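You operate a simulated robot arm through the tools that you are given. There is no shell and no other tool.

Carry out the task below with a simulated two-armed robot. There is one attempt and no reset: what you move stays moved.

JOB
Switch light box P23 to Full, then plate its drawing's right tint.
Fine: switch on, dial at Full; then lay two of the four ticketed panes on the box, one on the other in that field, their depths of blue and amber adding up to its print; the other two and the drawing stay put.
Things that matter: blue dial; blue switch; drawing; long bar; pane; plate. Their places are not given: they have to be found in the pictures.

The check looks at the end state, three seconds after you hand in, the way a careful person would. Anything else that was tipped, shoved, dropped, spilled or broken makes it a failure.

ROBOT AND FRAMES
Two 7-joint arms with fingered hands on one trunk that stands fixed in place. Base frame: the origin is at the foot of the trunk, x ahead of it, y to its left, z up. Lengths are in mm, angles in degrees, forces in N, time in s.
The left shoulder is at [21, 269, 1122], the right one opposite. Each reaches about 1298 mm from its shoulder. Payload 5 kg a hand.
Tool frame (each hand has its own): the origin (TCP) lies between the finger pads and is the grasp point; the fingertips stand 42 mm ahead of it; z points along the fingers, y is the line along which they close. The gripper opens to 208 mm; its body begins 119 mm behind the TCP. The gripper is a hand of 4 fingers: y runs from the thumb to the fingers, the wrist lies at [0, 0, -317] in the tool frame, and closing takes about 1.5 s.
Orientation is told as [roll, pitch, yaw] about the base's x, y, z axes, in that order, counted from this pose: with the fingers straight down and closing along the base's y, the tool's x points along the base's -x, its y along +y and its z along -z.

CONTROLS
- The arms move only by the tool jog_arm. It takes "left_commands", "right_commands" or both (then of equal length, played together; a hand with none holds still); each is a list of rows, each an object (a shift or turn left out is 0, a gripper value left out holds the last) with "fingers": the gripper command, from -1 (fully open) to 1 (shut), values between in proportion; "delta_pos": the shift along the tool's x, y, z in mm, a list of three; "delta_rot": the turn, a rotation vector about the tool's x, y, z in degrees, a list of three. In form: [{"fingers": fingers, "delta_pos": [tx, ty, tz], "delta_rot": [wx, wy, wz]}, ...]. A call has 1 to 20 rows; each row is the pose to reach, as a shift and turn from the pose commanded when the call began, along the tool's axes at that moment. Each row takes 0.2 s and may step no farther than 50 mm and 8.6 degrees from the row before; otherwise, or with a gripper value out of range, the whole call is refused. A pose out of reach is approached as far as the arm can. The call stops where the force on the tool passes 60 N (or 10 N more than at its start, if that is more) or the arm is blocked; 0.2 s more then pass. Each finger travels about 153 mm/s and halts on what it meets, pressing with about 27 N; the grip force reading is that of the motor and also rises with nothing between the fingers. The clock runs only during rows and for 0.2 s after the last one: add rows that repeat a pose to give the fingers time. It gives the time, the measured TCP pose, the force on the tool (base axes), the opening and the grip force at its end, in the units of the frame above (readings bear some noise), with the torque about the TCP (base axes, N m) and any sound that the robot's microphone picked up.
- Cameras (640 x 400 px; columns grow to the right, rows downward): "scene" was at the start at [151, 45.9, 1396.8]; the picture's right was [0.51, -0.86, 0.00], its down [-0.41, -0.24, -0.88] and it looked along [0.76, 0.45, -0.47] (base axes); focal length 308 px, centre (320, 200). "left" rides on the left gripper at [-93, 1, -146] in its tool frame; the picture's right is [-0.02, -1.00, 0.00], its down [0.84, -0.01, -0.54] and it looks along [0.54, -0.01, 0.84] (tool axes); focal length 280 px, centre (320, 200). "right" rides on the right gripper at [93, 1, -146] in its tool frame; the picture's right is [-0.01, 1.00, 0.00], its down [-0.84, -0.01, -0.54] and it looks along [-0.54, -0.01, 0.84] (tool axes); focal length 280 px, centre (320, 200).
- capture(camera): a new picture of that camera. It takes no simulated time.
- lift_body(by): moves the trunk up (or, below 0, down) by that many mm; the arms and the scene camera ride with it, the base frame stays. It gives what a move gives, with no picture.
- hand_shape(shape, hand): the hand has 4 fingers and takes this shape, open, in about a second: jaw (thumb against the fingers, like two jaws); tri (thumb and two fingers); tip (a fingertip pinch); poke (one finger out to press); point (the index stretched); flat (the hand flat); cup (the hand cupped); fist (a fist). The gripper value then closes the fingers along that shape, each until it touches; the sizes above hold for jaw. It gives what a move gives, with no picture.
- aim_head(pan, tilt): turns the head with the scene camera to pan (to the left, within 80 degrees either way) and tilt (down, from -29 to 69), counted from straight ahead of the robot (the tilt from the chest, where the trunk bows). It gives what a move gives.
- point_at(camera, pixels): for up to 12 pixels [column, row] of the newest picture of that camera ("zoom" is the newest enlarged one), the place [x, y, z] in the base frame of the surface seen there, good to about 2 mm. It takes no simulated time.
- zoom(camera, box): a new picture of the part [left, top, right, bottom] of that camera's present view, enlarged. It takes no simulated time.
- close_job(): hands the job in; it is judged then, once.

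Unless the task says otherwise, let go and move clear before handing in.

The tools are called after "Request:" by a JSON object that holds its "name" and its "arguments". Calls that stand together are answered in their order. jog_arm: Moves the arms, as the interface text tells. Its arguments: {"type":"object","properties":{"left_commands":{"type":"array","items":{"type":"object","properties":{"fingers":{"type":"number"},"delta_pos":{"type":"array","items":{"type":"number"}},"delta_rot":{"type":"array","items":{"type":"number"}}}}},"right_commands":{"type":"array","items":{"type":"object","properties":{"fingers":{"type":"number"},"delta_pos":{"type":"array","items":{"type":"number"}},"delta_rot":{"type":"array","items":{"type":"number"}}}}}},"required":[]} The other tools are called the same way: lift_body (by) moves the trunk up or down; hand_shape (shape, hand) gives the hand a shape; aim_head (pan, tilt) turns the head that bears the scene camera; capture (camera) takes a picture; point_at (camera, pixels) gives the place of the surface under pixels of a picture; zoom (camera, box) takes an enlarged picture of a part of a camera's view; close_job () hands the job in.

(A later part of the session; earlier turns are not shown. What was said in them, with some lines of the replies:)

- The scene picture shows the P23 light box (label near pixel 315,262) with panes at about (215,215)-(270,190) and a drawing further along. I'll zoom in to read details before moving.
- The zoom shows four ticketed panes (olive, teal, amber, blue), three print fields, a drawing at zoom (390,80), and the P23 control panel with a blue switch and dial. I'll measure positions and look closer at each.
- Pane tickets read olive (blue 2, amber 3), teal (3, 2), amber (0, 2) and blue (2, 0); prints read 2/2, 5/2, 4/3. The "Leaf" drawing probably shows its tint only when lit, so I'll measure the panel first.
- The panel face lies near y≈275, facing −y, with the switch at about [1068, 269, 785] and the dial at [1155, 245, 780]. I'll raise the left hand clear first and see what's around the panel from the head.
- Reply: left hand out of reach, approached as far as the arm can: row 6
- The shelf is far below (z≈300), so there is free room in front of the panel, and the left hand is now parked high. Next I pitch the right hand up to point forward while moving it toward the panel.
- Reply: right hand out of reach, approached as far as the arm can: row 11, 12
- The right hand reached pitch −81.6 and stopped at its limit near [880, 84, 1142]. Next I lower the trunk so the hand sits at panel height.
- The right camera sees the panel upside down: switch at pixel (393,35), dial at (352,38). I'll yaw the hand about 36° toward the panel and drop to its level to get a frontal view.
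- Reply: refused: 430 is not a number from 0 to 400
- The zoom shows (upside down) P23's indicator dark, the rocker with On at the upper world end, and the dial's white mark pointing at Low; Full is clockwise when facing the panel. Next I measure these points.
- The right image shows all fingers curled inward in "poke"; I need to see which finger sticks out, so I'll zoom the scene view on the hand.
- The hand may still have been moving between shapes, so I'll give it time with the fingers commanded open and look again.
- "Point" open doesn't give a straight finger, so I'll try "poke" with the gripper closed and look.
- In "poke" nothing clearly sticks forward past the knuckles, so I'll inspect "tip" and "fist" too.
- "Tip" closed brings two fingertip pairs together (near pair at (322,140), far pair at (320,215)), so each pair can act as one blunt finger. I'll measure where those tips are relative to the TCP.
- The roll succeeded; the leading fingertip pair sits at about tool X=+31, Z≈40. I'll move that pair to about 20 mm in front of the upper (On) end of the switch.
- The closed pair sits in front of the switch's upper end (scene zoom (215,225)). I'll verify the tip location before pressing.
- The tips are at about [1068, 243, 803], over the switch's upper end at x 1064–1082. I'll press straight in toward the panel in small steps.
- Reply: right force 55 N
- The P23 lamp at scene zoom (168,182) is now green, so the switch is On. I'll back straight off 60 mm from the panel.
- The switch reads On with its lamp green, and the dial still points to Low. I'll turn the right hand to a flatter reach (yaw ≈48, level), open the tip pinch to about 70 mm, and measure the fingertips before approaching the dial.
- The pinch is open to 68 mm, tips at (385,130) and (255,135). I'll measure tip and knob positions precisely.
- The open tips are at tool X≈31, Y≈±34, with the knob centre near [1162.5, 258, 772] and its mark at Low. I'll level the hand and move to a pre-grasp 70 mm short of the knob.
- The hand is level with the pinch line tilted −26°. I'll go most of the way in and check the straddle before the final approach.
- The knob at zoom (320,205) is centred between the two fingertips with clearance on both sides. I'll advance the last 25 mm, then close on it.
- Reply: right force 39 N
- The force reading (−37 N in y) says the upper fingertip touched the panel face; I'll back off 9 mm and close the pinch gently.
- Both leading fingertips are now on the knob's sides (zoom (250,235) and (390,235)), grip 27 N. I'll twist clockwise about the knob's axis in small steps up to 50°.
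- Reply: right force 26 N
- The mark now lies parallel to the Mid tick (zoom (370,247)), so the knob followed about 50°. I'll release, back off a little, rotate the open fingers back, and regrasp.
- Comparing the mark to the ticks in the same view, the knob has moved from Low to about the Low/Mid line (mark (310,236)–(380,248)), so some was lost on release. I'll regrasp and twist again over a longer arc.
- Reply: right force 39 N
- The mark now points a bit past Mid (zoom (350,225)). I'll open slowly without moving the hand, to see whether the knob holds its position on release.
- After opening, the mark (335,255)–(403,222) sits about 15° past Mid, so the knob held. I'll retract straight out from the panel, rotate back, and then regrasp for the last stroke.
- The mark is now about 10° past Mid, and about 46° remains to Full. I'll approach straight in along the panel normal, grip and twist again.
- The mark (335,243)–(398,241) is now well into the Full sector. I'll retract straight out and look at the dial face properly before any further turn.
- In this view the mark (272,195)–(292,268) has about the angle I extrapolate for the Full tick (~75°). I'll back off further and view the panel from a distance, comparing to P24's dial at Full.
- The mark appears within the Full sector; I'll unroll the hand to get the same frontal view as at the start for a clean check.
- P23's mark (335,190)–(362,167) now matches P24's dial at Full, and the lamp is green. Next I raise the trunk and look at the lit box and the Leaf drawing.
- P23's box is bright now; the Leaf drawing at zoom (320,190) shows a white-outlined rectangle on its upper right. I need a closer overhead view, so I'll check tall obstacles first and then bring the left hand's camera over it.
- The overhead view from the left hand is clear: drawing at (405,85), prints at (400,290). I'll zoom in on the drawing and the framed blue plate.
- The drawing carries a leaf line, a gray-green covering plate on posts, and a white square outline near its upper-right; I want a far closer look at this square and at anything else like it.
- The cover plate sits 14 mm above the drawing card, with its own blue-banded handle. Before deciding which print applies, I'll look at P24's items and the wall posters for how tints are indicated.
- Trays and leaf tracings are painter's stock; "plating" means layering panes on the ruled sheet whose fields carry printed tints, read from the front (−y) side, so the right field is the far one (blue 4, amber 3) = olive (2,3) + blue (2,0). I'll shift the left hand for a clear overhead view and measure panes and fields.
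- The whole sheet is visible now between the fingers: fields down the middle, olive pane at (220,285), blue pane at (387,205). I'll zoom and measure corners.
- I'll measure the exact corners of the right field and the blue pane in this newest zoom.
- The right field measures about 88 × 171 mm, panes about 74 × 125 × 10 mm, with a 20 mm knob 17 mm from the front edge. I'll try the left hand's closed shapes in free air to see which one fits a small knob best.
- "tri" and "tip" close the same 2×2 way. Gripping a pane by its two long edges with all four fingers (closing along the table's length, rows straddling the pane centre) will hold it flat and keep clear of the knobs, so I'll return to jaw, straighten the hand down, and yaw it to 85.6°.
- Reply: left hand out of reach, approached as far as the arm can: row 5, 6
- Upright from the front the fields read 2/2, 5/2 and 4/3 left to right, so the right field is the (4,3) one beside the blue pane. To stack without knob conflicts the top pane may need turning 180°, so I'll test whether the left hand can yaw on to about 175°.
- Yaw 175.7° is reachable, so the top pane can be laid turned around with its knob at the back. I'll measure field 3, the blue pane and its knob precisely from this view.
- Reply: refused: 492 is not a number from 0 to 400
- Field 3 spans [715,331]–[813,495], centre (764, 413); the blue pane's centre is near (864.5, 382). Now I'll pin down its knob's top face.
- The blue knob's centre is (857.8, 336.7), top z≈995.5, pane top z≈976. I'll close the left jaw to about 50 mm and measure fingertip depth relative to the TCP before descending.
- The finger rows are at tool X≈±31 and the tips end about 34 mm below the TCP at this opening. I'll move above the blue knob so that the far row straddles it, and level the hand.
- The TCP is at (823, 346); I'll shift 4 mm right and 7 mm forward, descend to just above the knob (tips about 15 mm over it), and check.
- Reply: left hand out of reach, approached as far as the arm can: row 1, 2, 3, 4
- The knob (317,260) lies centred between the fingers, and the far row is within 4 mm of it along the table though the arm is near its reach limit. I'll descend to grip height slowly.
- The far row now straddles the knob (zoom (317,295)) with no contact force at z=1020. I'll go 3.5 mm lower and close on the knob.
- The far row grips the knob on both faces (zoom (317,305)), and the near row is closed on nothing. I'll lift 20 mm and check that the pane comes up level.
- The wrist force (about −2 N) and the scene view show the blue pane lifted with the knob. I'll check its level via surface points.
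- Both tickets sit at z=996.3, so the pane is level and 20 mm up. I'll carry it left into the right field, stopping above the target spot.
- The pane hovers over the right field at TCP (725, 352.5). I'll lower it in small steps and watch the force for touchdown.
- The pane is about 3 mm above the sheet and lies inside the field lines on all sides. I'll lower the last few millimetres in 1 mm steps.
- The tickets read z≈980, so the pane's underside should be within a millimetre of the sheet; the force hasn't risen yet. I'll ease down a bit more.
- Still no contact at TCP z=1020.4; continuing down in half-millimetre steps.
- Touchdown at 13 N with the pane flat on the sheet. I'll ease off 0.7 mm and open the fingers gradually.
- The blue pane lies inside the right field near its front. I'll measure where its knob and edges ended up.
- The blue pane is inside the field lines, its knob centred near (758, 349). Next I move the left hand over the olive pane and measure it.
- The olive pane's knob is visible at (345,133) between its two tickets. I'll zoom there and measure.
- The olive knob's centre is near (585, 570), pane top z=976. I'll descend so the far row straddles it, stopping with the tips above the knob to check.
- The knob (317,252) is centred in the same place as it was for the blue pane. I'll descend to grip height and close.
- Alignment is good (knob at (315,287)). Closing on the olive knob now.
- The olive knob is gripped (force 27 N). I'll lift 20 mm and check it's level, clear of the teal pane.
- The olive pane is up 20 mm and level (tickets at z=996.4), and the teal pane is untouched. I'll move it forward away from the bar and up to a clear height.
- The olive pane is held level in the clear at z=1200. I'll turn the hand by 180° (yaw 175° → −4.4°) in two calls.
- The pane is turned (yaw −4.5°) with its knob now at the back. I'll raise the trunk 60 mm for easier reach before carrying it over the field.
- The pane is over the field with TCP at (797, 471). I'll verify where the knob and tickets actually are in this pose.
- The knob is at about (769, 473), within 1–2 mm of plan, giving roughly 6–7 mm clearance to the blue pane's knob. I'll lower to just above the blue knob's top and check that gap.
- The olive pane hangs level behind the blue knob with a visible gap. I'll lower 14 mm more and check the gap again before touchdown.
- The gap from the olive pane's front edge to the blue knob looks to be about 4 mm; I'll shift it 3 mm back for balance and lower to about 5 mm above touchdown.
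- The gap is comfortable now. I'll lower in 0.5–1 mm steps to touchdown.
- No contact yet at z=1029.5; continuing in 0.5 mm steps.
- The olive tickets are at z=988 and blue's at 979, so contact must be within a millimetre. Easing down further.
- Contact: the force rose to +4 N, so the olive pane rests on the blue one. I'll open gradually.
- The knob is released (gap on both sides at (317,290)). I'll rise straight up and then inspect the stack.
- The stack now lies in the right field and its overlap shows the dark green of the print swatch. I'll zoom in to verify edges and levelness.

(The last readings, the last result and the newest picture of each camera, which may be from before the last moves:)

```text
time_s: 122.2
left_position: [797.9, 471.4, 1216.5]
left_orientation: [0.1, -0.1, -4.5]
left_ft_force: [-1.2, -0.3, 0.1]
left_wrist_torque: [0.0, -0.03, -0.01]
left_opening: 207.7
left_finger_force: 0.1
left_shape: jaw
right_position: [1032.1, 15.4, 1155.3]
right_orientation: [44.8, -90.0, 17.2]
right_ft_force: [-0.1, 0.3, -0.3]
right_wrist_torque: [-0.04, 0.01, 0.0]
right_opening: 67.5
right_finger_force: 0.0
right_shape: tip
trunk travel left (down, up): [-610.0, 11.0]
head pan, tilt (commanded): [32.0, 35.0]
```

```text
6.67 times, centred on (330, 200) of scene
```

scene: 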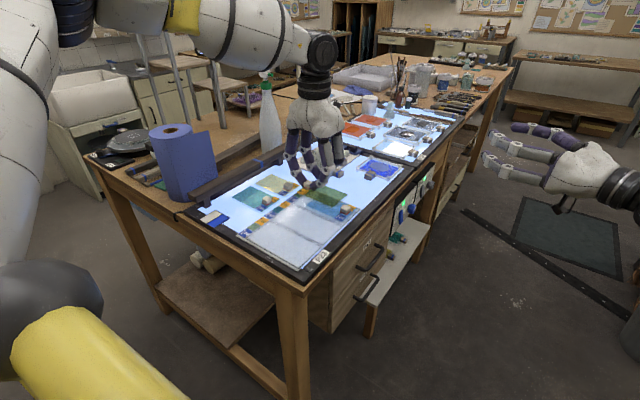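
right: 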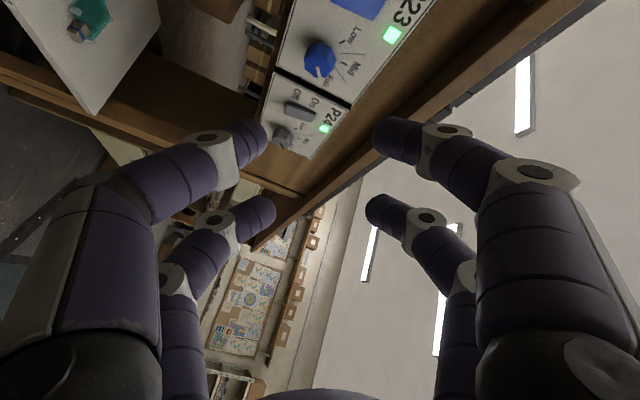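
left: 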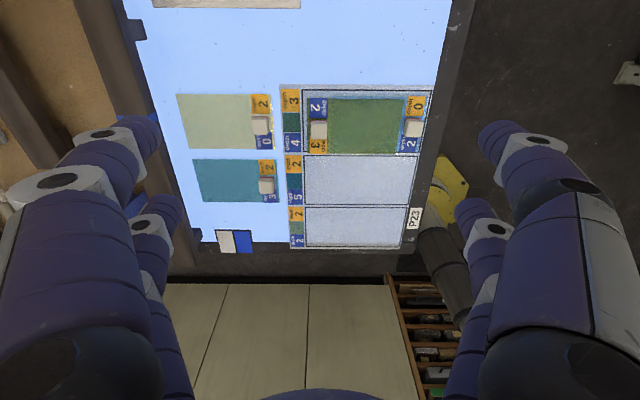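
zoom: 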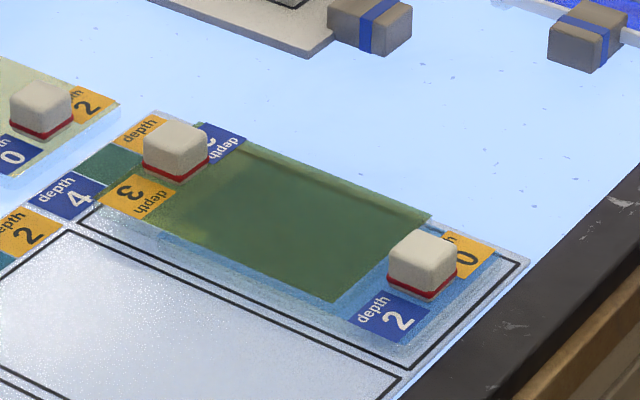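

Both panes lie flat inside the right field's lines (tickets level: 985.6–986.1 and 979.2–979.5), and the sheet's corners read the same as before. I'll move the left hand clear and recheck the panel and the other panes.

Request:
{"name": "jog_arm", "arguments": {"left_commands": [{"delta_pos": [40, 0, -10]}, {"delta_pos": [80, 0, -20]}, {"delta_pos": [120, 0, -30]}, {"delta_pos": [160, 0, -40]}, {"delta_pos": [200, 0, -60]}, {"delta_pos": [240, 0, -80]}, {"delta_pos": [280, 0, -100]}, {"delta_pos": [320, 0, -120]}, {"delta_pos": [355, 0, -130]}, {"delta_pos": [355, 0, -130]}]}}

Request:
{"name": "capture", "arguments": {"camera": "scene"}}

Request:
{"name": "zoom", "arguments": {"camera": "scene", "box": [190, 130, 410, 270]}}

Request:
{"name": "zoom", "arguments": {"camera": "scene", "box": [385, 150, 445, 240]}}

```text
time_s: 124.4
left_position: [443.0, 499.9, 1344.6]
left_orientation: [0.1, 0.0, -4.4]
left_ft_force: [1.2, -0.5, 0.0]
left_wrist_torque: [0.0, 0.09, -0.03]
left_opening: 207.9
left_finger_force: 0.1
left_shape: jaw
right_position: [1033.7, 13.6, 1152.3]
right_orientation: [49.6, -89.9, 12.3]
right_ft_force: [0.8, -0.7, -1.1]
right_wrist_torque: [0.13, -0.04, 0.03]
right_opening: 67.6
right_finger_force: 0.0
right_shape: tip
trunk travel left (down, up): [-610.0, 11.0]
head pan, tilt (commanded): [32.0, 35.0]
```

```text
taken
```

scene: 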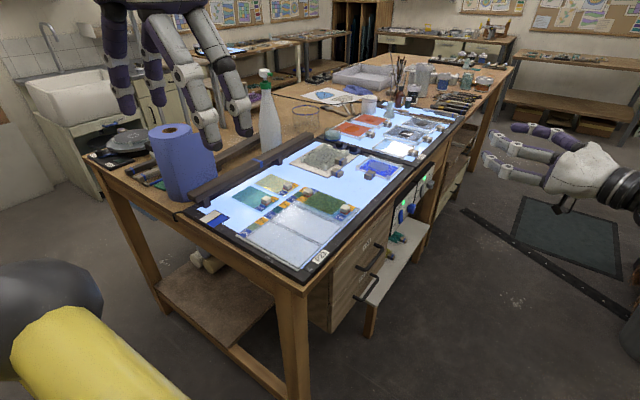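

```text
2.86 times, centred on (300, 200) of scene
```

zoom: 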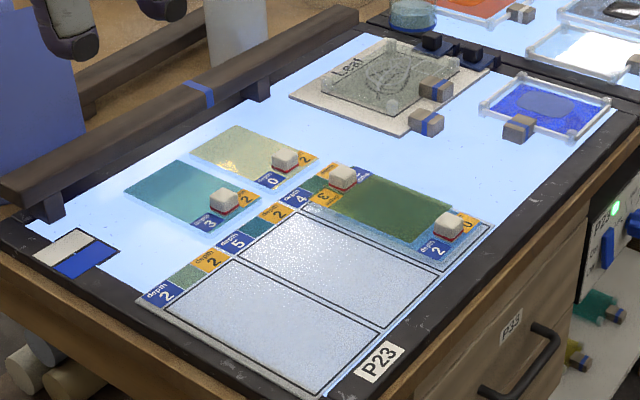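

```text
4.44 times, centred on (415, 195) of scene
```

zoom: 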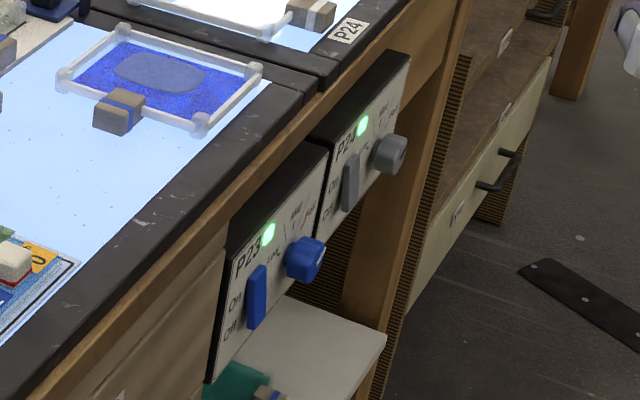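

The scene shows P23's lamp green with the dial mark matching P24's Full, the olive and blue panes stacked in the right (blue 4, amber 3) field, and the teal and amber panes, sheet and Leaf drawing where they were. Both hands are clear, so I'm handing in.

Request:
{"name": "close_job", "arguments": {}}

```text
The job is handed in.
```

I switched P23 on, turned its dial to Full, and laid the olive and blue panes in the drawing's right field. I've handed the job in, but no verdict has come back yet.

- **Light box:** P23's lamp is green. The dial mark lines up with the Full tick as closely as I could judge from the camera, and it matches P24's dial.
- **Panes:** The olive pane (blue 2, amber 3) rests flat on the blue pane (blue 2, amber 0), which adds up to the print of blue 4, amber 3. Both lie inside the field's lines.
- **Stacking:** The olive pane is turned end for end and set back from the blue one. This keeps its edge off the blue pane's knob, so the two overlap over most of their length but not all of it.
- **Left in place:** The teal and amber panes, the ruled sheet and the Leaf drawing look undisturbed. I measured only the sheet's corners, which match where they were before. Both hands were clear when I handed in.

**Which field is "right":** I took "drawing" to mean the ruled sheet with three printed fields. Reading it from the front, where its text is upright, the right field is the one with the blue 4, amber 3 print. All three prints can be made from these panes, so the arithmetic alone doesn't settle which one was meant. If "drawing" meant the Leaf card, the field could be wrong.
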